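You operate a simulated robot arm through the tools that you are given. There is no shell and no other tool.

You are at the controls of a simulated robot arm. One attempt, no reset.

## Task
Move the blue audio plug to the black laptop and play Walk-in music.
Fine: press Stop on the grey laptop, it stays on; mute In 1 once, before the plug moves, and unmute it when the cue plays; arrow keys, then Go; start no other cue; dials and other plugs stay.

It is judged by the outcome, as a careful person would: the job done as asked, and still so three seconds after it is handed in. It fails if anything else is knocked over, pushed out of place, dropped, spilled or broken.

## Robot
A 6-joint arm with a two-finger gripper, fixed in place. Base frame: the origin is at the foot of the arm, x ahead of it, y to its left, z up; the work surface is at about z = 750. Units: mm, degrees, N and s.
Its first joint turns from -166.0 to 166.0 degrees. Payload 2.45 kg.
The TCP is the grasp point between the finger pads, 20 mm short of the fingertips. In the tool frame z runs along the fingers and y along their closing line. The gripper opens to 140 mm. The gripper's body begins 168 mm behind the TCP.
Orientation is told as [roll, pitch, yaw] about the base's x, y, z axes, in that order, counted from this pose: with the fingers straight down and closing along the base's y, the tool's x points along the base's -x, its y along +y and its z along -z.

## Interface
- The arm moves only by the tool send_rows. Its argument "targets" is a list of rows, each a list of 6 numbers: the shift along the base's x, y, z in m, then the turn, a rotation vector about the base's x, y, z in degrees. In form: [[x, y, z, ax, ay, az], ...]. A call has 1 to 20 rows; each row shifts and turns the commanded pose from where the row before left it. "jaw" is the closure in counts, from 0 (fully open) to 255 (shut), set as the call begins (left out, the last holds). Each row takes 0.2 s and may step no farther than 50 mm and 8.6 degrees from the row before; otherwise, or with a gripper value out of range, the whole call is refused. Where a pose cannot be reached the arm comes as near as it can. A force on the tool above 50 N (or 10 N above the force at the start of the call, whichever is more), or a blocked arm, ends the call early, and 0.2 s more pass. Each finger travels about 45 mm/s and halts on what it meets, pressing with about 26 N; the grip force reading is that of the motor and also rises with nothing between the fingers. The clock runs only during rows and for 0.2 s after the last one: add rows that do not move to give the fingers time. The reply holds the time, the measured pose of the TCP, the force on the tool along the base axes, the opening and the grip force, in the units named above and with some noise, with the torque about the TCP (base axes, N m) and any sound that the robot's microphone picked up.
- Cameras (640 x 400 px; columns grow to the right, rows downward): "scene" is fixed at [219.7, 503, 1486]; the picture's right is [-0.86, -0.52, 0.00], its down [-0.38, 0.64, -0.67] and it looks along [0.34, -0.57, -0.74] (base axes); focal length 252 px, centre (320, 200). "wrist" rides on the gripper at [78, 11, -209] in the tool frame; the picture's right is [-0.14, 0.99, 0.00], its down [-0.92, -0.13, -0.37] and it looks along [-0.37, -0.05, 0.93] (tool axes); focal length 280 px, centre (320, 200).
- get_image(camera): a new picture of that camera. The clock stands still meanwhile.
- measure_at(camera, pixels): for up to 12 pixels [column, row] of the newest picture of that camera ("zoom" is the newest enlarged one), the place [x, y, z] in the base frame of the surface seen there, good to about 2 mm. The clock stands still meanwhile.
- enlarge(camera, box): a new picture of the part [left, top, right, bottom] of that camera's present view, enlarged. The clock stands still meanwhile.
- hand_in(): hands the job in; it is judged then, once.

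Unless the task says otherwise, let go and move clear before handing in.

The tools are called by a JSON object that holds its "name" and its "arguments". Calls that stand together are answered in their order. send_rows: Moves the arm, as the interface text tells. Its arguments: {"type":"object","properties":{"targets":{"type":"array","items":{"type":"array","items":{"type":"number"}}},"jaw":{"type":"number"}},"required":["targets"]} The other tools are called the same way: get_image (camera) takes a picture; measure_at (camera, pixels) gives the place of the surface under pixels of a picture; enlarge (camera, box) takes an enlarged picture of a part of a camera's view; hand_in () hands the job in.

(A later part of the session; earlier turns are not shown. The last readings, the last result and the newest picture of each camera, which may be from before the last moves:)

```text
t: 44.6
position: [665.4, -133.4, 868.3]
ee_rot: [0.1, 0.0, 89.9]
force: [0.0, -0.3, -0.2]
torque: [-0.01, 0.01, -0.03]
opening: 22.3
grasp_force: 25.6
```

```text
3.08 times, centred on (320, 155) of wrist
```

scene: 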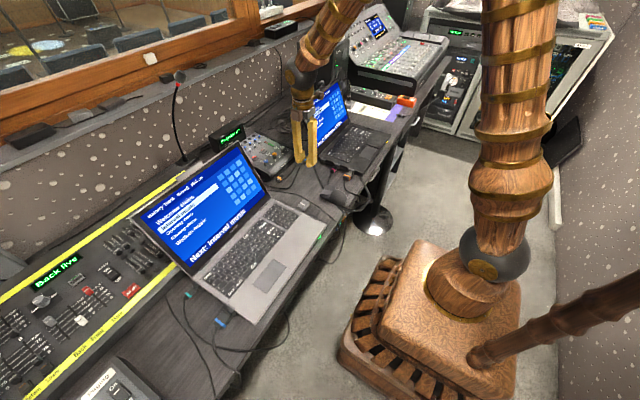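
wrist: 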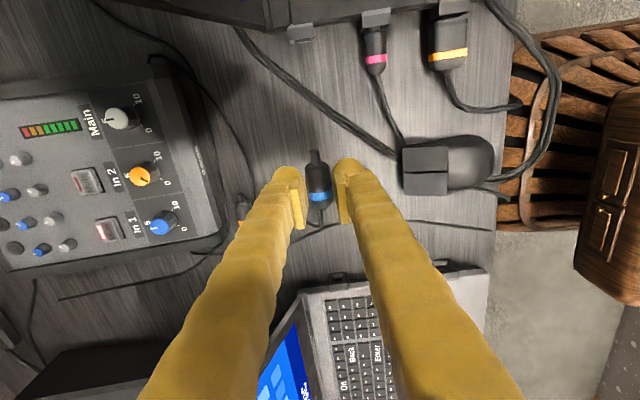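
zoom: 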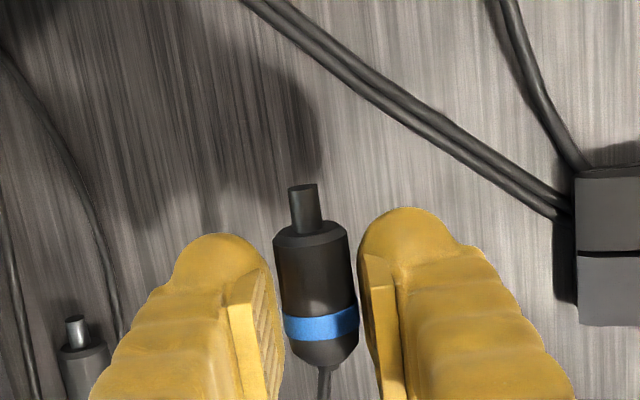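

{"name": "measure_at", "arguments": {"camera": "wrist", "pixels": [[315, 152], [316, 158], [311, 178], [320, 176], [329, 176], [321, 196], [300, 36], [290, 30], [312, 28], [270, 62], [300, 88], [340, 115]]}}

{"name": "enlarge", "arguments": {"camera": "wrist", "box": [260, 0, 400, 110]}}

```text
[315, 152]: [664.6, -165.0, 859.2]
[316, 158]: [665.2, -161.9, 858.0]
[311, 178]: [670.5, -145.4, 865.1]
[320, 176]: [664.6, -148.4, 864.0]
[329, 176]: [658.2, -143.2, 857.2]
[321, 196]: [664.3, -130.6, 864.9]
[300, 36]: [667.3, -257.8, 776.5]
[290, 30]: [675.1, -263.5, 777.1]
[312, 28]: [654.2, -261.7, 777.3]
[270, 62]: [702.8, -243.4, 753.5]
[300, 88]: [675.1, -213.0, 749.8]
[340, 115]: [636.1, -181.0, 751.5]
```

```text
3.64 times, centred on (330, 55) of wrist
```

zoom: 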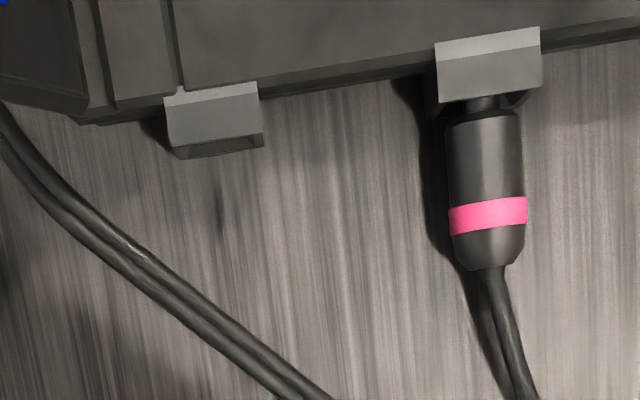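

Pin axis x≈664.7 versus socket centre x≈665.5. I'll move to y≈−193 and go down to socket height, stopping short of the mouth.

{"name": "send_rows", "arguments": {"targets": [[0.0008, -0.02, -0.01, 0, 0, 0], [0, -0.02, -0.02, 0, 0, 0], [0, -0.02, -0.02, 0, 0, 0], [0, 0, -0.02, 0, 0, 0], [0, 0, -0.012, 0, 0, 0], [0, 0, -0.006, 0, 0, 0], [0, 0, 0, 0, 0, 0]]}}

{"name": "get_image", "arguments": {"camera": "wrist"}}

{"name": "enlarge", "arguments": {"camera": "wrist", "box": [260, 80, 380, 220]}}

{"name": "enlarge", "arguments": {"camera": "scene", "box": [290, 130, 350, 190]}}

```text
t: 46.2
position: [666.6, -192.2, 780.3]
ee_rot: [0.1, -0.1, 89.8]
force: [0.0, 0.1, -1.3]
torque: [0.01, 0.02, 0.01]
opening: 22.3
grasp_force: 25.9
```

```text
taken
```

wrist: 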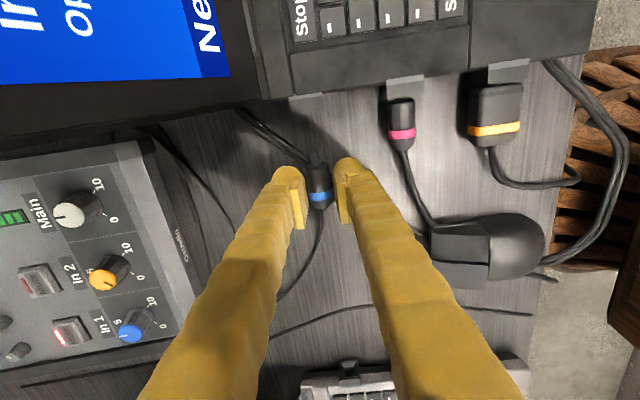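

```text
2.86 times, centred on (320, 150) of wrist
```

zoom: 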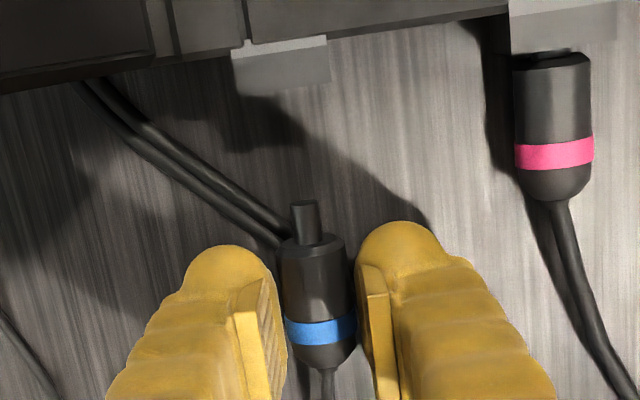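

```text
6.67 times, centred on (320, 160) of scene
```

zoom: 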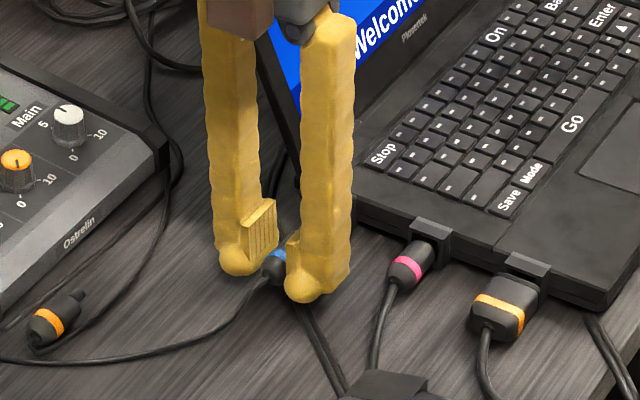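

{"name": "measure_at", "arguments": {"camera": "wrist", "pixels": [[314.5, 153], [315, 160], [312, 157], [318, 157], [309, 178], [318, 176], [327, 176], [291, 104], [306, 102], [321, 99], [297, 116], [306, 110]]}}

{"name": "measure_at", "arguments": {"camera": "wrist", "pixels": [[320, 196], [318, 186], [290, 97], [323, 93], [322, 106], [295, 112], [320, 108], [300, 150], [285, 140]]}}

```text
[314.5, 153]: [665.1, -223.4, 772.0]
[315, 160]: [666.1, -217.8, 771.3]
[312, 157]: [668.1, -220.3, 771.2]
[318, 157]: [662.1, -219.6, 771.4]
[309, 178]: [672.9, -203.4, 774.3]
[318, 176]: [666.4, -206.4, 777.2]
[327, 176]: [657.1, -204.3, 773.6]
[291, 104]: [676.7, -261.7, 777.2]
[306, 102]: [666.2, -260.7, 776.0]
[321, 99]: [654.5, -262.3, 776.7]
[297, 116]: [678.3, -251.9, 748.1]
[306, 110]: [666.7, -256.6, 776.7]
```

```text
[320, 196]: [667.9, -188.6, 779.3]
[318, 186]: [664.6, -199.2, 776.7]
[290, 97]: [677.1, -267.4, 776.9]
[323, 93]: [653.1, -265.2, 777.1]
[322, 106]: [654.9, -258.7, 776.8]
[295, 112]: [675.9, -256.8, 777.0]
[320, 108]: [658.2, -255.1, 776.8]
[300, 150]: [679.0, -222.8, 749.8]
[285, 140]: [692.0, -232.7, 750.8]
```

The pin is aligned in x (665.1 vs 665.3) but about 2 mm high. I'll lower 2 mm and advance until the pin is just before the mouth.

{"name": "send_rows", "arguments": {"targets": [[0, 0, -0.002, 0, 0, 0], [0, -0.01, 0, 0, 0, 0], [0, -0.01, 0, 0, 0, 0], [0, 0, 0, 0, 0, 0]]}}

{"name": "get_image", "arguments": {"camera": "wrist"}}

{"name": "enlarge", "arguments": {"camera": "wrist", "box": [270, 100, 370, 220]}}

{"name": "enlarge", "arguments": {"camera": "scene", "box": [300, 140, 350, 190]}}

{"name": "measure_at", "arguments": {"camera": "wrist", "pixels": [[314.5, 153], [315, 160], [312, 157], [318, 157], [309, 178], [318, 176], [327, 176], [318, 186], [321, 196]]}}

```text
t: 47.2
position: [667.0, -212.3, 776.8]
ee_rot: [0.0, -0.1, 89.8]
force: [0.0, 0.4, -0.9]
torque: [-0.02, 0.02, 0.03]
opening: 22.3
grasp_force: 25.5
```

```text
taken
```

wrist: 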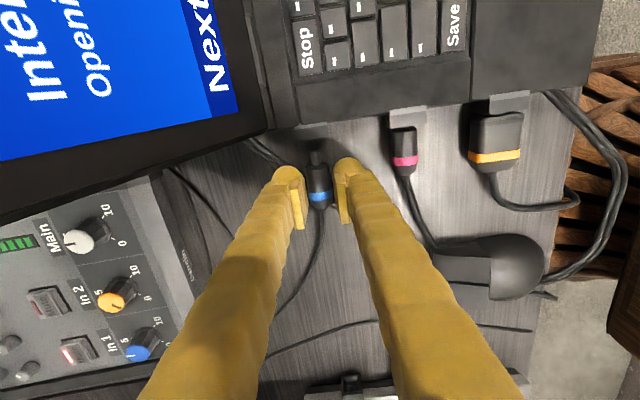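

```text
3.33 times, centred on (320, 160) of wrist
```

zoom: 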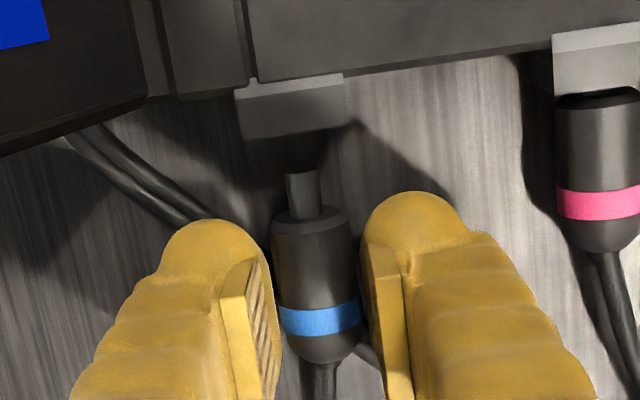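

```text
8.00 times, centred on (325, 165) of scene
```

zoom: 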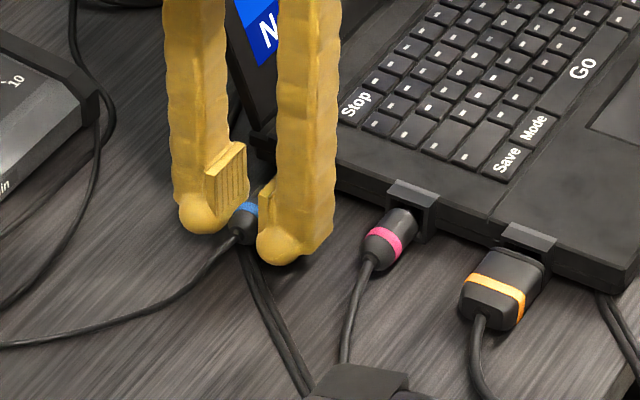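

```text
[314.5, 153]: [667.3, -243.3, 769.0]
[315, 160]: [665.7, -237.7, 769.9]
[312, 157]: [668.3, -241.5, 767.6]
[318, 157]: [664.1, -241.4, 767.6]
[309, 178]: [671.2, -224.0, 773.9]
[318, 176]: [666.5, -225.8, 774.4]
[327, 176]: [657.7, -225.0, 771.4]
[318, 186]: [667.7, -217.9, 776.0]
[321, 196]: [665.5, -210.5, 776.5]
```

Pin height now matches (top ≈769.6) and x is within a millimetre. Pushing in gently.

{"name": "send_rows", "arguments": {"targets": [[0, -0.003, 0, 0, 0, 0], [0, -0.003, 0, 0, 0, 0], [0, -0.002, 0, 0, 0, 0], [0, 0, 0, 0, 0, 0]]}}

{"name": "enlarge", "arguments": {"camera": "wrist", "box": [270, 100, 370, 220]}}

```text
t: 48.2
position: [666.9, -220.4, 777.6]
ee_rot: [0.0, -0.1, 89.8]
force: [0.1, 0.7, -0.3]
torque: [0.0, 0.03, 0.01]
opening: 22.3
grasp_force: 26.0
```

```text
3.33 times, centred on (320, 160) of wrist
```

zoom: 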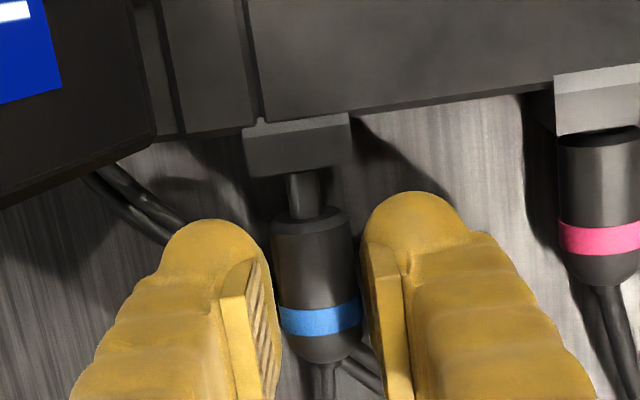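

{"name": "send_rows", "arguments": {"targets": [[0, -0.002, 0, 0, 0, 0], [0, -0.002, 0, 0, 0, 0], [0, -0.0015, 0, 0, 0, 0]]}}

{"name": "enlarge", "arguments": {"camera": "wrist", "box": [270, 100, 370, 220]}}

```text
t: 49.0
position: [667.5, -226.5, 777.2]
ee_rot: [0.1, -0.1, 89.7]
force: [0.1, -0.1, -1.0]
torque: [0.01, 0.01, -0.02]
opening: 22.0
grasp_force: 26.2
```

```text
3.33 times, centred on (320, 160) of wrist
```

zoom: 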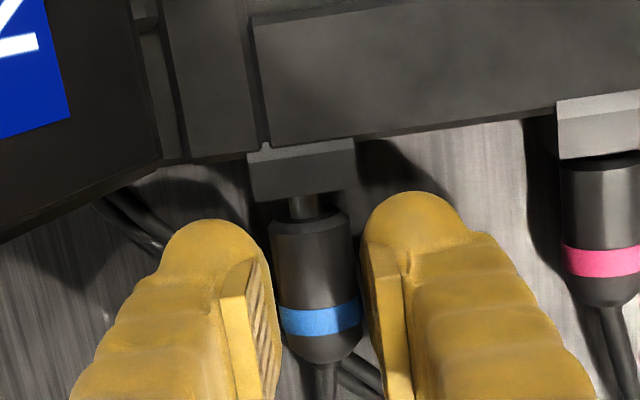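

No resistance yet; the plug still stands off about 4 mm more than the pink one. Continuing in 1.5 mm steps.

{"name": "send_rows", "arguments": {"targets": [[0, -0.0015, 0, 0, 0, 0], [0, -0.0015, 0, 0, 0, 0]]}}

{"name": "enlarge", "arguments": {"camera": "wrist", "box": [270, 100, 370, 220]}}

```text
t: 49.6
position: [666.6, -230.2, 778.0]
ee_rot: [0.0, -0.1, 89.7]
force: [-0.3, 1.1, -0.1]
torque: [0.01, -0.03, -0.03]
opening: 22.3
grasp_force: 26.1
```

```text
3.33 times, centred on (320, 160) of wrist
```

zoom: 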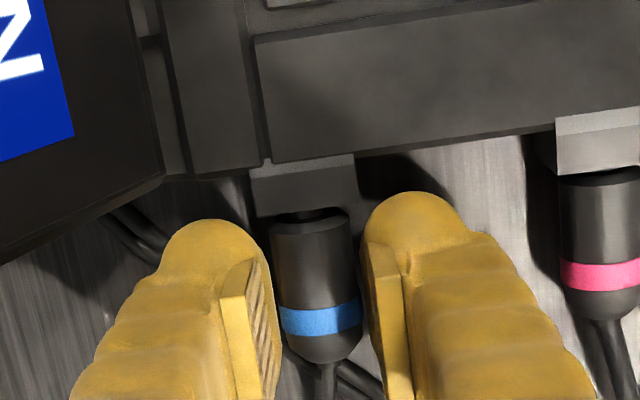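

{"name": "send_rows", "arguments": {"targets": [[0, -0.001, 0, 0, 0, 0], [0, -0.001, 0, 0, 0, 0]]}}

{"name": "get_image", "arguments": {"camera": "wrist"}}

{"name": "enlarge", "arguments": {"camera": "wrist", "box": [290, 130, 390, 220]}}

{"name": "measure_at", "arguments": {"camera": "zoom", "pixels": [[120, 170], [190, 180], [190, 160], [120, 150], [190, 330], [500, 100], [530, 110], [560, 80], [530, 180]]}}

```text
t: 50.2
position: [665.6, -231.4, 778.6]
ee_rot: [0.0, -0.1, 89.8]
force: [-0.3, 0.3, -1.2]
torque: [0.07, 0.02, -0.02]
opening: 22.0
grasp_force: 25.8
```

```text
taken
```

wrist: 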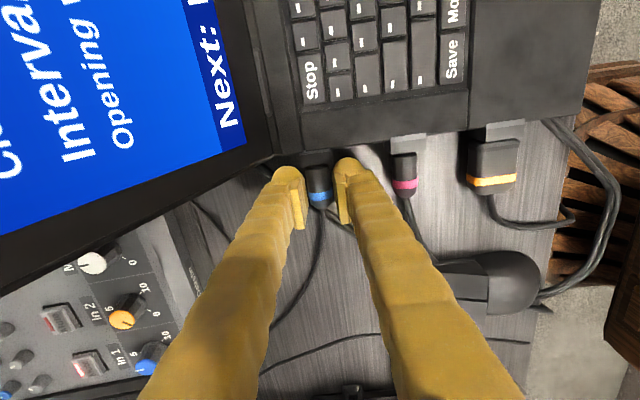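

```text
4.44 times, centred on (340, 175) of wrist
```

zoom: 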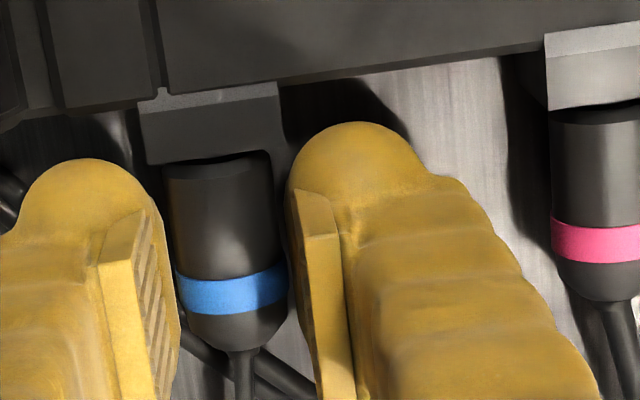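

```text
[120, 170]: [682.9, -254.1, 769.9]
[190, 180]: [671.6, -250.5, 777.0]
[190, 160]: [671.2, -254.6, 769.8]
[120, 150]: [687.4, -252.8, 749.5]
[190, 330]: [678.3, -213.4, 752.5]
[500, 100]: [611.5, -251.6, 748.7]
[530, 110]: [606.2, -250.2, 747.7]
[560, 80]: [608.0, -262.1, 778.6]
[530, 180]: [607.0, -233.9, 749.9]
```

{"name": "measure_at", "arguments": {"camera": "zoom", "pixels": [[230, 272], [230, 312], [228, 290], [600, 225], [600, 258], [600, 240], [225, 170], [600, 115], [215, 140], [600, 85], [235, 345], [600, 300]]}}

```text
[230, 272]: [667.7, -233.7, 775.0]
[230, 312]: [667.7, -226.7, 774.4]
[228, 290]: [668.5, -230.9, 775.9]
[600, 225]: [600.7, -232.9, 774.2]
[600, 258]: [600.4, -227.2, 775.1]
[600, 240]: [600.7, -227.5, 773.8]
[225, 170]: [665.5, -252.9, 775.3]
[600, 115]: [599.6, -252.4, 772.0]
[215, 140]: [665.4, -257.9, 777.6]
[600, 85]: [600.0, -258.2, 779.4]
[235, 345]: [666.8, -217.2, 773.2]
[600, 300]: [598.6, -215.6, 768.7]
```

The blue band (y≈−230) matches the seated pink band (y≈−230). I'll press slightly more to feel the stop.

{"name": "send_rows", "arguments": {"targets": [[0, -0.0008, 0, 0, 0, 0], [0, 0, 0, 0, 0, 0]]}}

{"name": "send_rows", "arguments": {"targets": [[0, -0.0008, 0, 0, 0, 0], [0, 0, 0, 0, 0, 0]]}}

{"name": "enlarge", "arguments": {"camera": "scene", "box": [290, 70, 380, 170]}}

```text
t: 50.8
position: [665.8, -231.4, 778.5]
ee_rot: [0.1, 0.0, 89.8]
force: [0.0, 17.3, 17.4]
torque: [0.11, -0.01, -0.03]
opening: 21.9
grasp_force: 25.6
```

```text
t: 51.4
position: [664.7, -234.0, 777.9]
ee_rot: [-0.1, -0.1, 89.7]
force: [8.0, 21.3, 8.1]
torque: [0.31, -0.08, 0.05]
opening: 22.1
grasp_force: 26.1
```

```text
4.00 times, centred on (335, 120) of scene
```

zoom: 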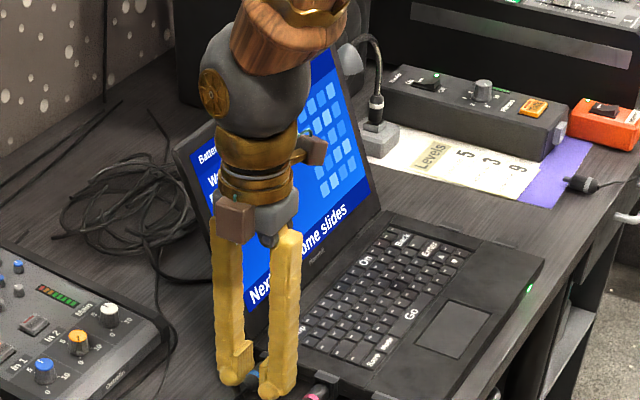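

A firm stop at 17–21 N: the plug is home. Opening the jaw and rising straight up.

{"name": "send_rows", "arguments": {"jaw": 180, "targets": [[0, 0, 0, 0, 0, 0], [0, 0, 0, 0, 0, 0], [0, 0, 0, 0, 0, 0]]}}

{"name": "send_rows", "arguments": {"targets": [[0, 0.001, 0.01, 0, 0, 0], [0, 0.002, 0.02, 0, 0, 0], [0, 0.01, 0.04, 0, 0, 0], [0, 0.01, 0.045, 0, 0, 0], [0, 0.01, 0.045, 0, 0, 0], [0, 0.01, 0.045, 0, 0, 0], [0, 0.01, 0.045, 0, 0, 0], [0, 0, 0.03, 0, 0, 0], [0, 0, 0, 0, 0, 0]]}}

{"name": "get_image", "arguments": {"camera": "wrist"}}

{"name": "get_image", "arguments": {"camera": "scene"}}

{"name": "enlarge", "arguments": {"camera": "scene", "box": [260, 70, 380, 200]}}

```text
t: 52.2
position: [665.5, -233.9, 778.5]
ee_rot: [0.1, 0.0, 89.8]
force: [0.5, 0.0, 1.1]
torque: [-0.01, 0.04, 0.0]
opening: 41.7
grasp_force: 0.1
```

```text
t: 54.2
position: [663.3, -181.9, 1057.6]
ee_rot: [0.0, -0.1, 89.8]
force: [-0.5, 0.5, 0.3]
torque: [-0.01, 0.02, 0.0]
opening: 41.1
grasp_force: 0.1
```

```text
taken
```

wrist: 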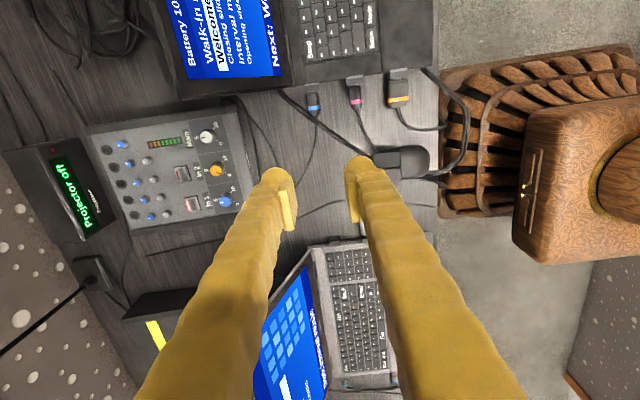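

```text
taken
```

scene: 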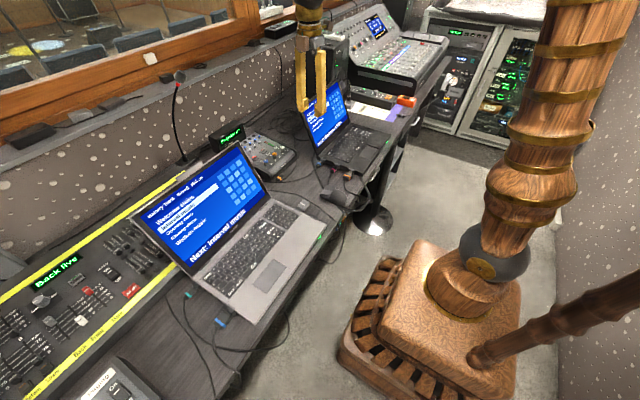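

```text
3.08 times, centred on (320, 135) of scene
```

zoom: 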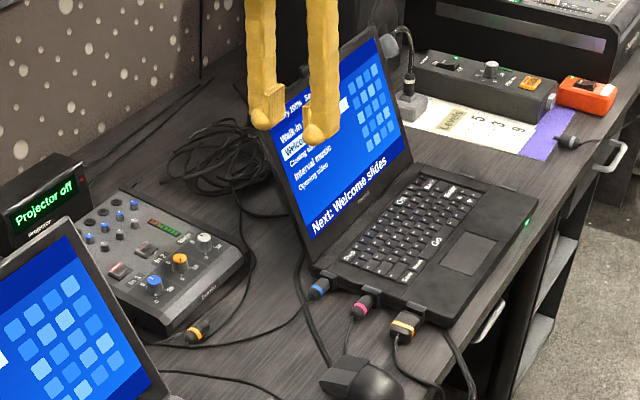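

The blue plug sits in the black laptop's hinge-side socket and stayed there. Now I rotate back and move above the black laptop's arrow keys.

{"name": "send_rows", "arguments": {"jaw": 0, "targets": [[-0.01, -0.027, 0, 0, 0, -8.18], [-0.01, -0.027, 0, 0, 0, -8.18], [-0.01, -0.027, 0, 0, 0, -8.18], [-0.01, -0.027, 0, 0, 0, -8.18], [-0.01, -0.027, 0, 0, 0, -8.18], [-0.01, -0.027, 0, 0, 0, -8.18], [-0.01, -0.027, 0, 0, 0, -8.18], [-0.01, -0.027, 0, 0, 0, -8.18], [-0.01, -0.027, 0, 0, 0, -8.18], [-0.01, -0.027, 0, 0, 0, -8.18], [-0.01, -0.027, 0, 0, 0, -8.0], [-0.02, 0, -0.03, 0, 0, 0], [0, 0, 0, 0, 0, 0]]}}

{"name": "get_image", "arguments": {"camera": "wrist"}}

{"name": "enlarge", "arguments": {"camera": "scene", "box": [290, 70, 370, 170]}}

```text
t: 57.0
position: [532.9, -475.3, 1027.4]
ee_rot: [0.0, -0.2, -0.1]
force: [-0.1, 0.4, 1.1]
torque: [-0.01, 0.02, -0.03]
opening: 140.0
grasp_force: 0.1
```

```text
taken
```

wrist: 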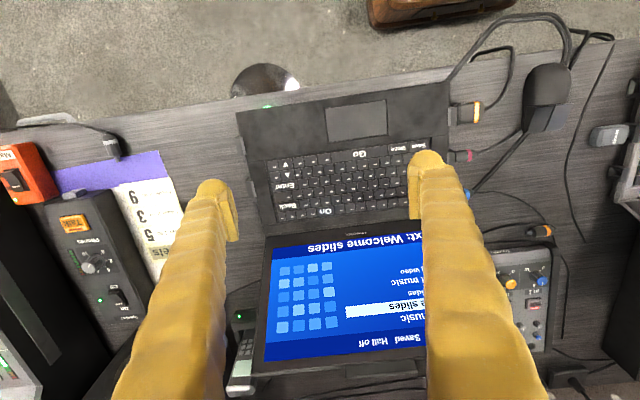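

```text
4.00 times, centred on (330, 120) of scene
```

zoom: 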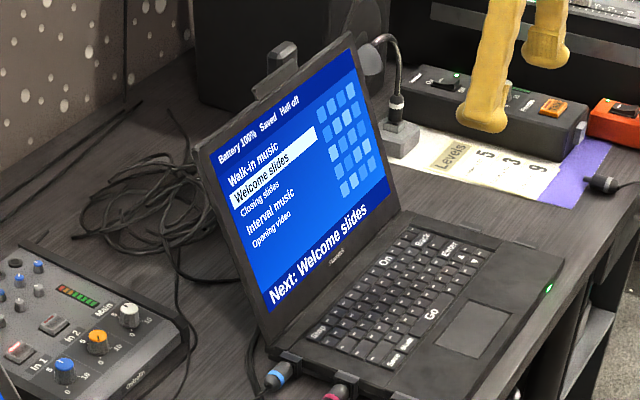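

The list still shows Welcome slides selected, with Walk-in music one above. I'll measure the arrow keys and Go.

{"name": "enlarge", "arguments": {"camera": "wrist", "box": [260, 140, 340, 210]}}

{"name": "measure_at", "arguments": {"camera": "zoom", "pixels": [[195, 165], [200, 125], [205, 200], [170, 165], [225, 160], [195, 183], [245, 165], [150, 168]]}}

{"name": "enlarge", "arguments": {"camera": "wrist", "box": [320, 130, 440, 190]}}

{"name": "measure_at", "arguments": {"camera": "wrist", "pixels": [[360, 154], [340, 156], [385, 151], [284, 164], [286, 173]]}}

```text
5.71 times, centred on (300, 175) of wrist
```

zoom: 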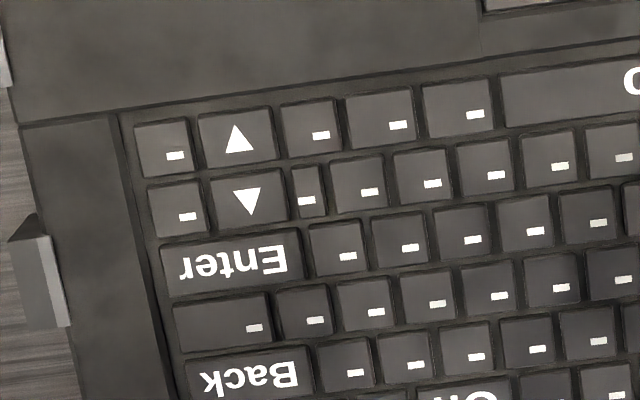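

```text
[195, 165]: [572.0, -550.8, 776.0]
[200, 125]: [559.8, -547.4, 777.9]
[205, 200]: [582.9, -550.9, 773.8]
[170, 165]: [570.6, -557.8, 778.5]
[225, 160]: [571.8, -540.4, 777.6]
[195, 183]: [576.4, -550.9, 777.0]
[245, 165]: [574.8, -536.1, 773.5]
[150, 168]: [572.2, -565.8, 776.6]
```

```text
5.33 times, centred on (380, 160) of wrist
```

zoom: 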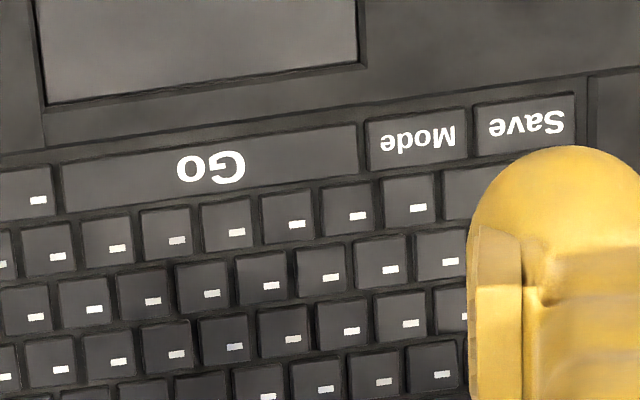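

```text
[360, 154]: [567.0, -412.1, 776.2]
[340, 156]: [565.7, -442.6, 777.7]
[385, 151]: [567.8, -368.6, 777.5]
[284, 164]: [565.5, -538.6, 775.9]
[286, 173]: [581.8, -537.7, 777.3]
```

The up-arrow key (farther from the user) is centred near (582.5, −537, 777), about 22×17 mm. I'll close the jaw, tilt and hover over it.

{"name": "send_rows", "arguments": {"jaw": 255, "targets": [[0.01, -0.01, 0, 0, -8.6, 0], [0.01, -0.01, 0, 0, -8.6, 0], [0.01, -0.01, 0, 0, -8.6, 0], [0.01, -0.01, 0, -8.6, 0, 0], [0.01, -0.01, 0, -8.6, 0, 0], [0.0066, -0.013, 0, -8.6, 0, 0], [0, 0, -0.045, 0, 0, 0], [0, 0, -0.045, 0, 0, 0], [0, 0, -0.045, 0, 0, 0], [0, 0, -0.04, 0, 0, 0], [0, 0, 0, 0, 0, 0]]}}

{"name": "get_image", "arguments": {"camera": "wrist"}}

{"name": "enlarge", "arguments": {"camera": "wrist", "box": [260, 80, 400, 220]}}

{"name": "measure_at", "arguments": {"camera": "wrist", "pixels": [[335, 161], [345, 165], [328, 166], [336, 168], [300, 166], [290, 172], [335, 163]]}}

```text
t: 59.4
position: [578.2, -541.1, 884.8]
ee_rot: [-29.4, -17.5, 22.0]
force: [-0.3, 0.1, 0.4]
torque: [0.09, 0.06, 0.04]
opening: 0.1
grasp_force: 26.2
out of reach, approached as far as the arm can: row 9, 10
```

```text
taken
```

wrist: 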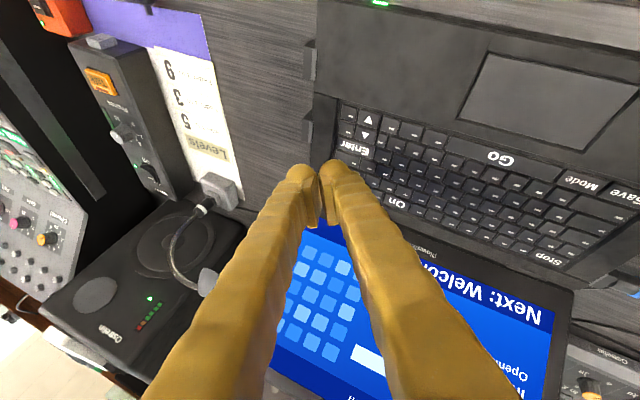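

```text
2.86 times, centred on (330, 150) of wrist
```

zoom: 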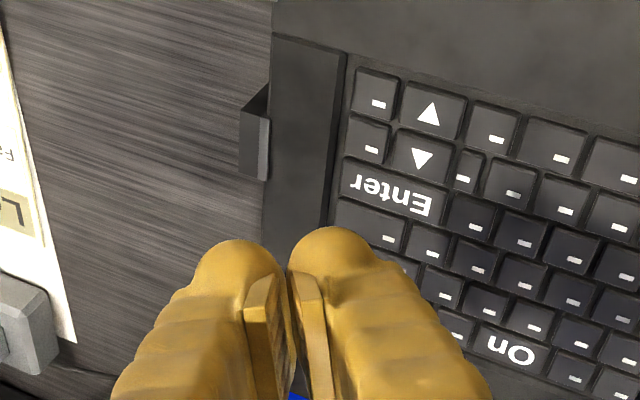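

```text
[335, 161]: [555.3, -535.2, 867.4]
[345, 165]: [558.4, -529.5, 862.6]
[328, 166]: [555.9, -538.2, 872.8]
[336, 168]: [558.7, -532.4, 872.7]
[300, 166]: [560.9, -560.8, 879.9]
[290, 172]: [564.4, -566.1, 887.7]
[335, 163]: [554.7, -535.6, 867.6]
```

The inward lean is out of the arm's reach, so I'll rise and lean the other way (body towards −y), which is tangential for the arm.

{"name": "send_rows", "arguments": {"targets": [[0, 0, 0.045, 0, 0, 0], [0, 0, 0.045, 0, 0, 0], [0, 0, 0.045, 8.6, 0, 0], [0, 0, 0, 8.6, 0, 0], [0, 0, 0, 8.6, 0, 0], [0, 0, 0, 8.6, 0, 0], [0, 0, 0, 8.6, 0, 0], [0, 0, 0, 8.6, 0, 0], [0, 0, 0, 0, 0, 0]]}}

```text
t: 61.4
position: [594.7, -537.3, 984.5]
ee_rot: [28.4, -23.1, -12.0]
force: [-0.6, 0.6, 0.3]
torque: [0.01, 0.0, 0.02]
opening: 0.1
grasp_force: 25.9
out of reach, approached as far as the arm can: row 2
```

{"name": "send_rows", "arguments": {"targets": [[-0.004, 0.002, -0.045, 0, 0, 0], [0, 0, -0.045, 0, 0, 0], [0, 0, -0.045, 0, 0, 0], [0, 0, 0, 0, 0, 0]]}}

{"name": "get_image", "arguments": {"camera": "wrist"}}

{"name": "enlarge", "arguments": {"camera": "wrist", "box": [260, 80, 400, 220]}}

{"name": "measure_at", "arguments": {"camera": "wrist", "pixels": [[303, 166], [295, 168], [311, 168], [303, 170], [300, 163], [333, 161]]}}

{"name": "get_image", "arguments": {"camera": "scene"}}

```text
t: 62.4
position: [590.4, -534.8, 845.6]
ee_rot: [28.3, -23.1, -11.9]
force: [-0.8, 0.4, -0.8]
torque: [0.03, -0.02, 0.0]
opening: 0.0
grasp_force: 26.5
```

```text
taken
```

wrist: 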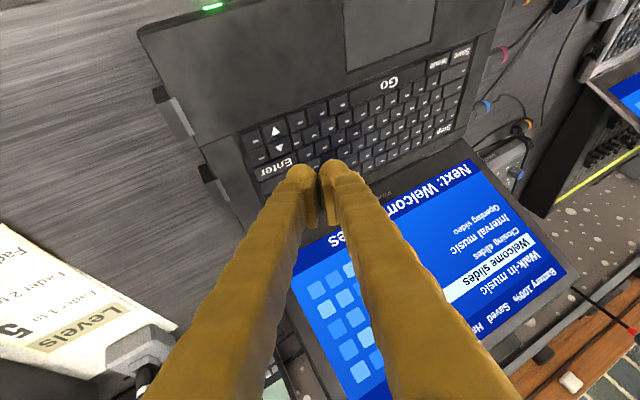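

```text
2.86 times, centred on (330, 150) of wrist
```

zoom: 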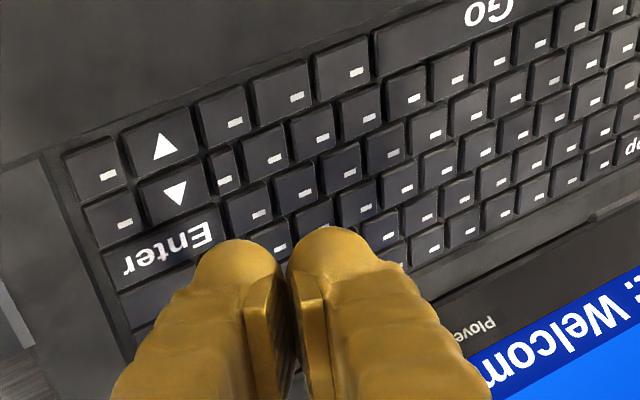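

```text
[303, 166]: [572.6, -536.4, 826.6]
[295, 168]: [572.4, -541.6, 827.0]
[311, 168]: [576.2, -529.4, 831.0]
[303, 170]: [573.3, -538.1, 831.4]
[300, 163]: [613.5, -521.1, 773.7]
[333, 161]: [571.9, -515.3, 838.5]
```

```text
taken
```

scene: 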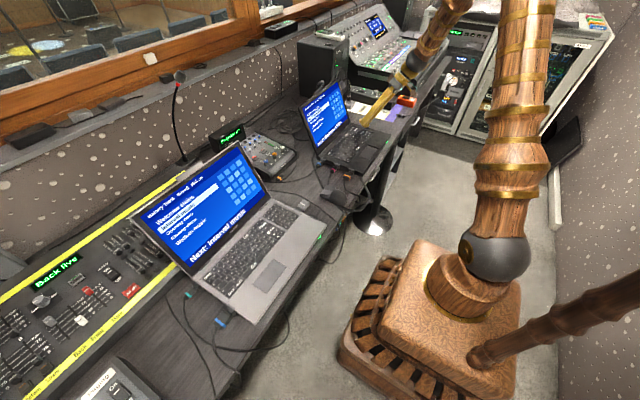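

{"name": "send_rows", "arguments": {"targets": [[0, 0, -0.015, 0, 0, 0], [0, 0, -0.013, 0, 0, 0], [0, 0, 0, 0, 0, 0]]}}

{"name": "get_image", "arguments": {"camera": "wrist"}}

{"name": "enlarge", "arguments": {"camera": "wrist", "box": [260, 110, 360, 200]}}

{"name": "measure_at", "arguments": {"camera": "wrist", "pixels": [[303, 166], [295, 168], [311, 168], [300, 162], [295, 158], [290, 155]]}}

{"name": "enlarge", "arguments": {"camera": "scene", "box": [330, 90, 410, 160]}}

```text
t: 63.2
position: [590.4, -535.8, 820.4]
ee_rot: [28.3, -23.2, -12.0]
force: [-0.3, -0.5, 0.3]
torque: [0.03, -0.01, -0.02]
opening: 0.0
grasp_force: 26.1
```

```text
taken
```

wrist: 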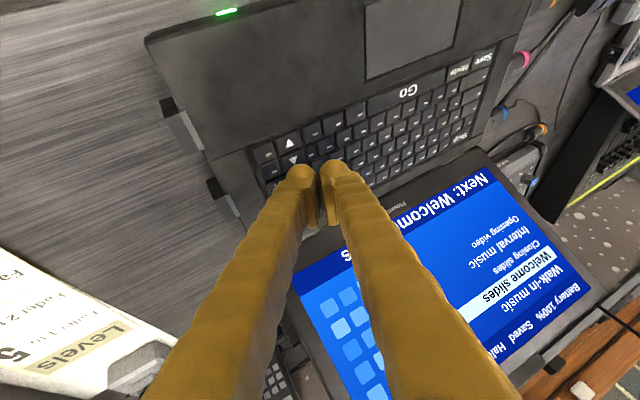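

```text
4.44 times, centred on (310, 155) of wrist
```

zoom: 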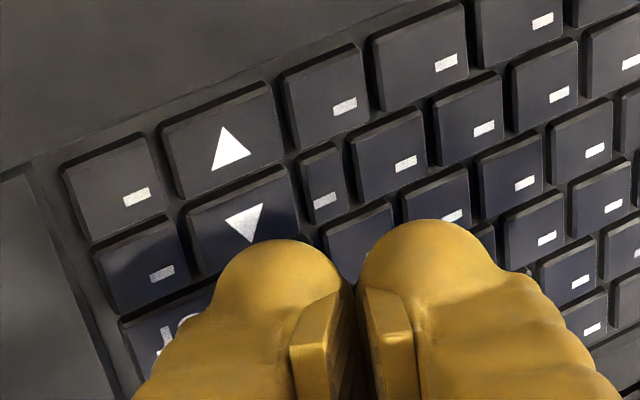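

```text
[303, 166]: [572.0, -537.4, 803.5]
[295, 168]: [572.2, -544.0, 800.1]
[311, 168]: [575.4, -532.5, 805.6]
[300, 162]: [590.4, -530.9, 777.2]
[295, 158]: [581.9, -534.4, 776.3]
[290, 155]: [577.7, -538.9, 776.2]
```

```text
5.71 times, centred on (370, 125) of scene
```

zoom: 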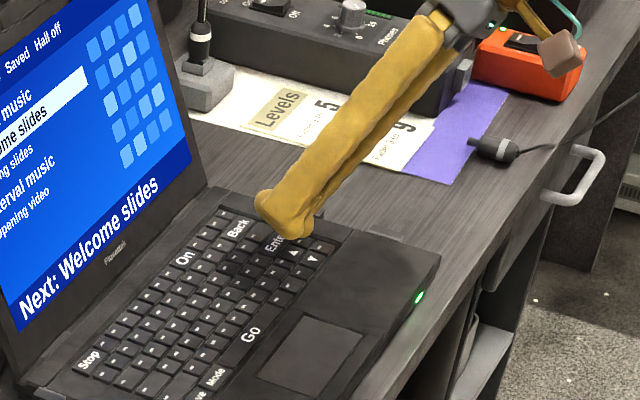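

The lower dome is over the up key with the front edge at x≈572, centre near (581, −539). Shifting 2 mm in y and going down in small steps.

{"name": "send_rows", "arguments": {"targets": [[0, 0.002, -0.004, 0, 0, 0], [0, 0, -0.004, 0, 0, 0], [0, 0, -0.003, 0, 0, 0], [0, 0, 0, 0, 0, 0]]}}

{"name": "enlarge", "arguments": {"camera": "wrist", "box": [260, 110, 360, 200]}}

{"name": "enlarge", "arguments": {"camera": "scene", "box": [350, 105, 390, 140]}}

```text
t: 64.2
position: [591.5, -533.0, 810.6]
ee_rot: [28.3, -23.2, -11.9]
force: [-0.1, 0.0, -0.5]
torque: [0.0, -0.03, -0.03]
opening: 0.1
grasp_force: 26.3
```

```text
4.44 times, centred on (310, 155) of wrist
```

zoom: 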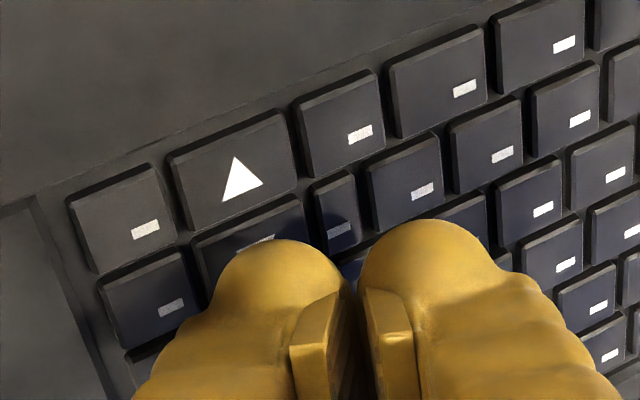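

```text
11.43 times, centred on (370, 122) of scene
```

zoom: 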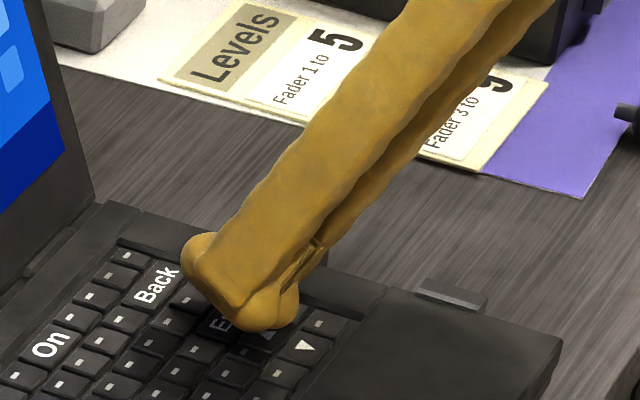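

{"name": "send_rows", "arguments": {"targets": [[0, 0, -0.0015, 0, 0, 0], [0, 0, -0.0015, 0, 0, 0]]}}

{"name": "send_rows", "arguments": {"targets": [[0, 0, -0.0015, 0, 0, 0]]}}

{"name": "send_rows", "arguments": {"targets": [[0, 0, -0.001, 0, 0, 0]]}}

{"name": "enlarge", "arguments": {"camera": "wrist", "box": [260, 110, 360, 200]}}

{"name": "enlarge", "arguments": {"camera": "scene", "box": [300, 70, 390, 150]}}

```text
t: 64.8
position: [591.7, -534.2, 806.5]
ee_rot: [28.2, -23.1, -12.0]
force: [0.1, 0.7, -0.1]
torque: [0.02, 0.01, 0.02]
opening: 0.0
grasp_force: 26.3
```

```text
t: 65.2
position: [591.0, -533.5, 806.1]
ee_rot: [28.2, -23.1, -11.9]
force: [-0.3, 0.3, 0.3]
torque: [0.0, -0.05, -0.01]
opening: 0.0
grasp_force: 26.3
```

```text
t: 65.6
position: [591.0, -531.9, 804.9]
ee_rot: [28.3, -23.0, -11.9]
force: [-0.7, -1.1, -0.2]
torque: [-0.01, -0.03, 0.01]
opening: 0.0
grasp_force: 25.7
```

```text
4.44 times, centred on (310, 155) of wrist
```

zoom: 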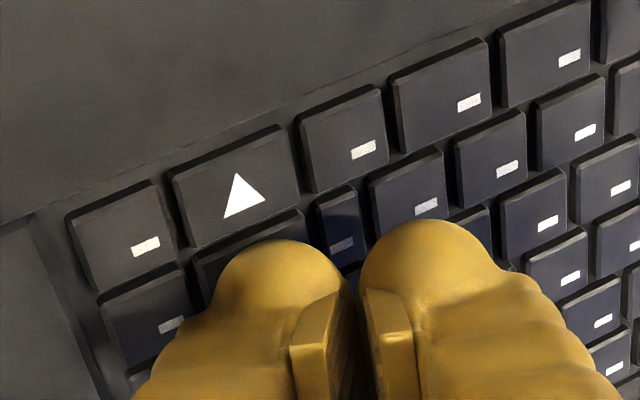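

```text
5.00 times, centred on (345, 110) of scene
```

zoom: 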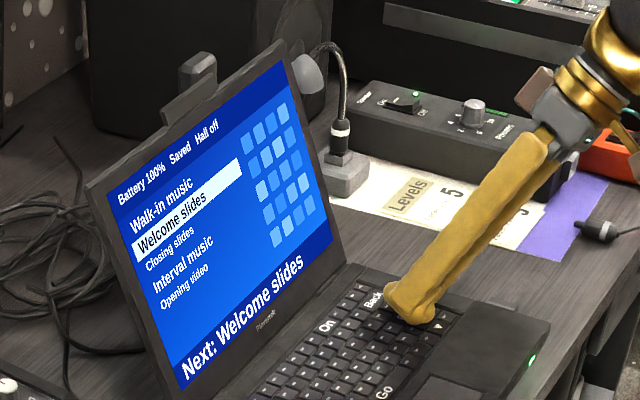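

{"name": "send_rows", "arguments": {"targets": [[0, 0, -0.001, 0, 0, 0], [0, 0, -0.001, 0, 0, 0]]}}

```text
t: 66.2
position: [591.7, -532.2, 804.5]
ee_rot: [28.4, -23.1, -12.0]
force: [0.3, -0.5, -0.3]
torque: [0.01, 0.02, 0.01]
opening: 0.1
grasp_force: 26.7
```

{"name": "send_rows", "arguments": {"targets": [[0, 0, -0.0012, 0, 0, 0], [0, 0, -0.0012, 0, 0, 0]]}}

{"name": "enlarge", "arguments": {"camera": "scene", "box": [350, 105, 390, 140]}}

```text
t: 66.8
position: [591.0, -532.1, 802.3]
ee_rot: [28.4, -23.1, -11.9]
force: [0.4, 0.7, 1.3]
torque: [-0.01, -0.01, -0.02]
opening: 0.0
grasp_force: 26.4
heard: click
```

```text
11.43 times, centred on (370, 122) of scene
```

zoom: 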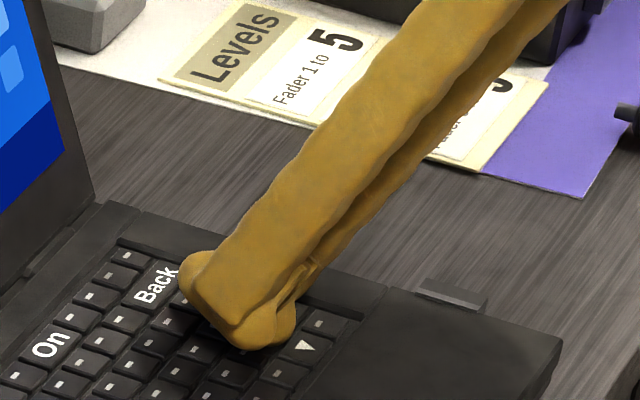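

A click was heard; lifting immediately and checking the selection on the black screen.

{"name": "send_rows", "arguments": {"targets": [[0, 0, 0.01, 0, 0, 0], [0, 0, 0.03, 0, 0, 0], [0, 0, 0.03, 0, 0, 0]]}}

{"name": "enlarge", "arguments": {"camera": "scene", "box": [290, 70, 390, 160]}}

{"name": "get_image", "arguments": {"camera": "wrist"}}

```text
t: 67.6
position: [591.4, -531.1, 871.2]
ee_rot: [28.3, -23.0, -11.9]
force: [0.3, 0.2, 0.1]
torque: [0.0, -0.03, -0.01]
opening: 0.1
grasp_force: 25.7
```

```text
4.44 times, centred on (340, 115) of scene
```

zoom: 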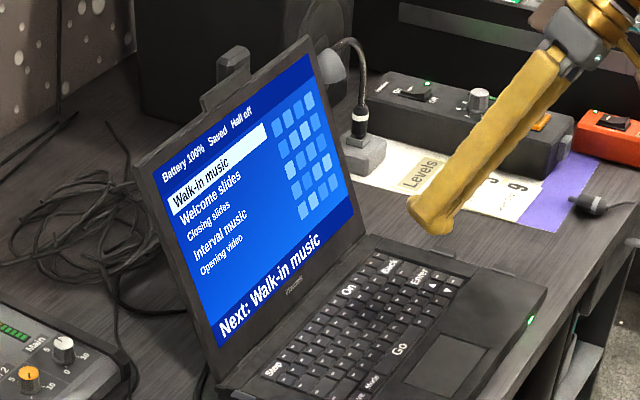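

```text
taken
```

wrist: 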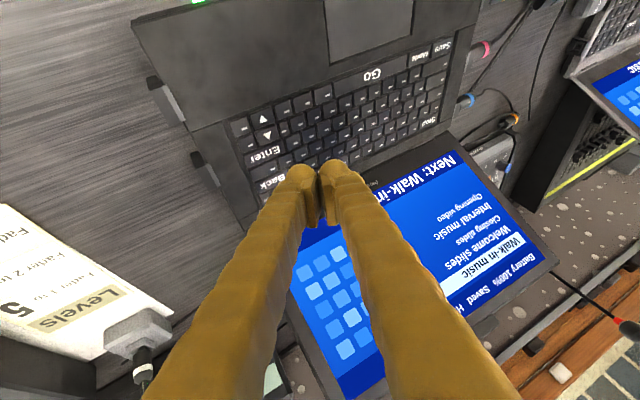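

Walk-in music is now selected and shown as Next. Moving over the Go key at about (566.5, −420).

{"name": "send_rows", "arguments": {"targets": [[-0.004, 0.03, 0, 0, 0, 0], [-0.004, 0.03, 0, 0, 0, 0], [-0.004, 0.03, 0, 0, 0, 0], [-0.004, 0.025, 0, 0, 0, 0], [0, 0, -0.03, 0, 0, 0], [0, 0, -0.02, 0, 0, 0], [0, 0, 0, 0, 0, 0]]}}

{"name": "get_image", "arguments": {"camera": "wrist"}}

{"name": "enlarge", "arguments": {"camera": "wrist", "box": [260, 110, 360, 200]}}

{"name": "measure_at", "arguments": {"camera": "wrist", "pixels": [[303, 166], [295, 168], [311, 168], [300, 160], [295, 156], [290, 152]]}}

{"name": "enlarge", "arguments": {"camera": "scene", "box": [330, 100, 390, 160]}}

```text
t: 69.2
position: [574.4, -415.9, 821.6]
ee_rot: [28.3, -23.2, -12.1]
force: [0.0, -0.8, -1.4]
torque: [0.0, 0.01, 0.03]
opening: 0.0
grasp_force: 25.5
```

```text
taken
```

wrist: 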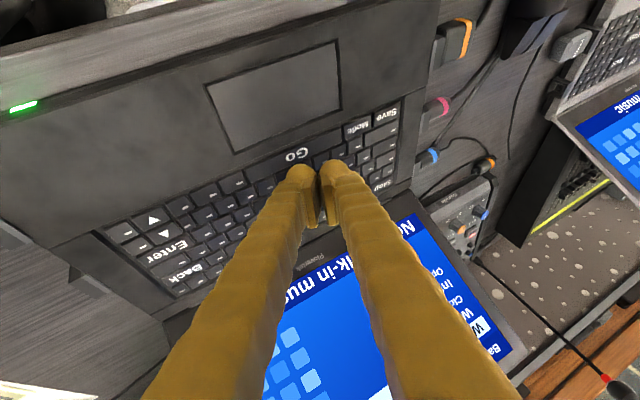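

```text
4.44 times, centred on (310, 155) of wrist
```

zoom: 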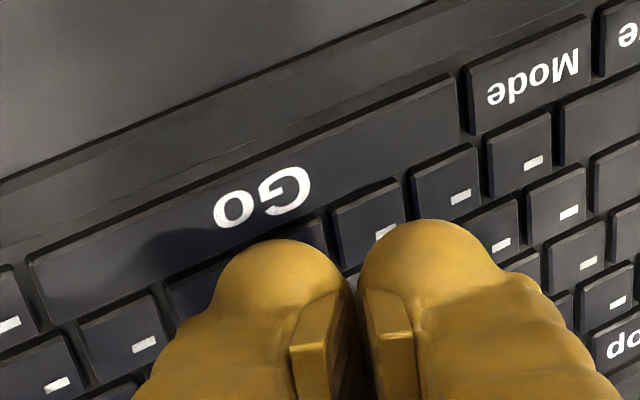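

```text
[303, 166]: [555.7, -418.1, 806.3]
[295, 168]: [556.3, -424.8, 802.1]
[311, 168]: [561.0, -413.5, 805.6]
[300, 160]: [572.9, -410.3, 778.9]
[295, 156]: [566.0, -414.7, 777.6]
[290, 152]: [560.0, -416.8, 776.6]
```

```text
6.67 times, centred on (360, 130) of scene
```

zoom: 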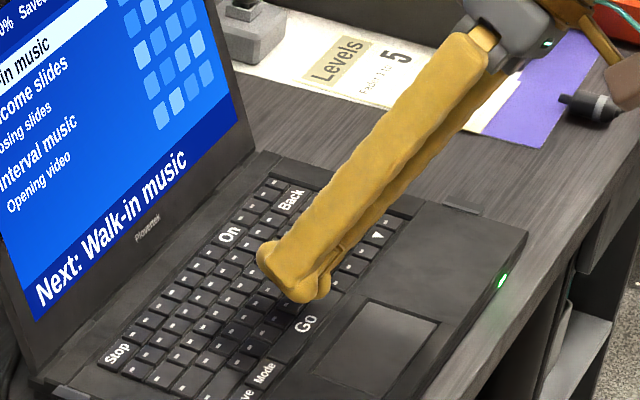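

Front tip edge at x≈556–561, so contact should fall near (566, −419), mid-Go. Descending gradually.

{"name": "send_rows", "arguments": {"targets": [[0, 0, -0.004, 0, 0, 0], [0, 0, -0.004, 0, 0, 0], [0, 0, -0.004, 0, 0, 0], [0, 0, -0.003, 0, 0, 0]]}}

{"name": "enlarge", "arguments": {"camera": "wrist", "box": [260, 110, 360, 200]}}

{"name": "enlarge", "arguments": {"camera": "scene", "box": [335, 115, 385, 155]}}

```text
t: 70.2
position: [575.6, -417.9, 807.0]
ee_rot: [28.3, -23.0, -12.0]
force: [-0.4, -0.4, 0.6]
torque: [0.02, 0.01, -0.03]
opening: 0.2
grasp_force: 26.3
```

```text
4.44 times, centred on (310, 155) of wrist
```

zoom: 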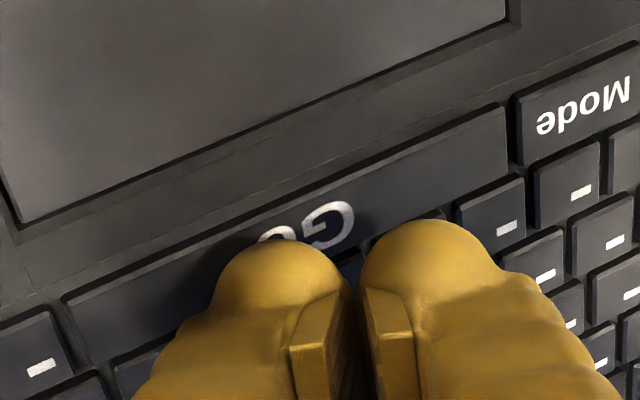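

```text
10.00 times, centred on (360, 135) of scene
```

zoom: 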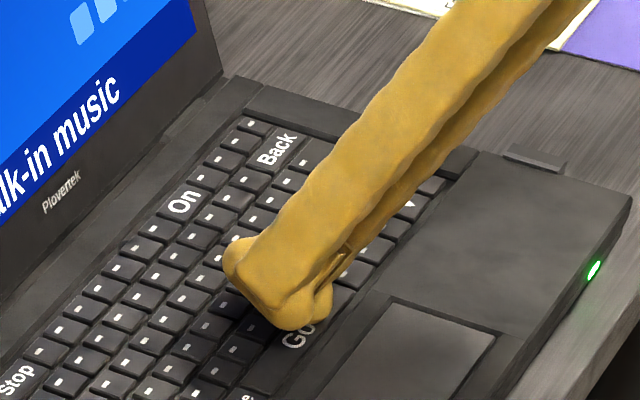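

The dome is over the "o" of Go. Pressing in 1 mm steps.

{"name": "send_rows", "arguments": {"targets": [[-0.001, 0, -0.001, 0, 0, 0], [0, 0, -0.0012, 0, 0, 0], [0, 0, -0.0012, 0, 0, 0]]}}

```text
t: 71.0
position: [573.5, -417.2, 803.1]
ee_rot: [28.2, -23.1, -12.1]
force: [-1.1, 0.0, 0.3]
torque: [0.01, 0.05, -0.02]
opening: 0.0
grasp_force: 25.7
```

{"name": "send_rows", "arguments": {"targets": [[0, 0, -0.001, 0, 0, 0], [0, 0, -0.001, 0, 0, 0]]}}

```text
t: 71.6
position: [574.4, -417.7, 802.8]
ee_rot: [28.3, -23.1, -12.0]
force: [-0.6, -0.4, 0.9]
torque: [0.0, 0.01, 0.01]
opening: 0.1
grasp_force: 25.8
heard: click
```

A click was heard; lifting at once and checking the screen.

{"name": "send_rows", "arguments": {"targets": [[0, 0, 0.01, 0, 0, 0], [0, 0, 0.04, 0, 0, 0], [0, 0, 0.045, 0, 0, 0], [0, 0, 0.045, 0, 0, 0]]}}

{"name": "enlarge", "arguments": {"camera": "scene", "box": [290, 70, 390, 160]}}

{"name": "enlarge", "arguments": {"camera": "scene", "box": [230, 110, 320, 190]}}

```text
t: 72.6
position: [571.6, -417.8, 941.6]
ee_rot: [28.2, -23.1, -12.0]
force: [-0.1, -0.3, 0.3]
torque: [-0.02, 0.04, 0.01]
opening: 0.0
grasp_force: 26.1
```

```text
4.44 times, centred on (340, 115) of scene
```

zoom: 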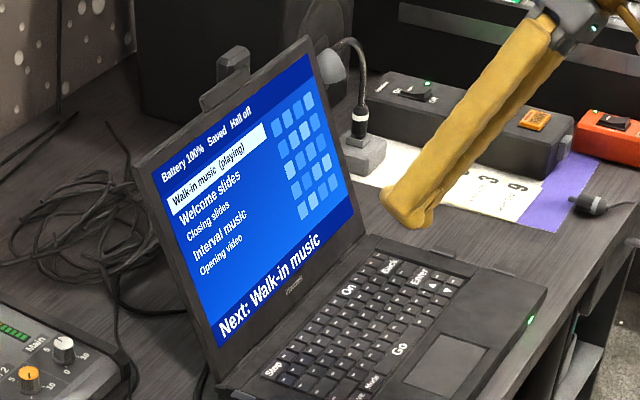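

```text
5.00 times, centred on (275, 150) of scene
```

zoom: 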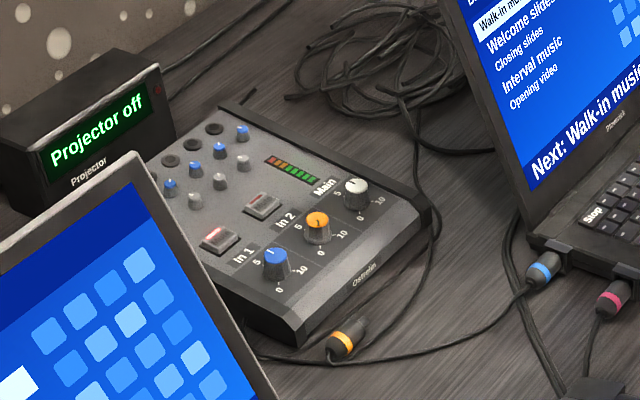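

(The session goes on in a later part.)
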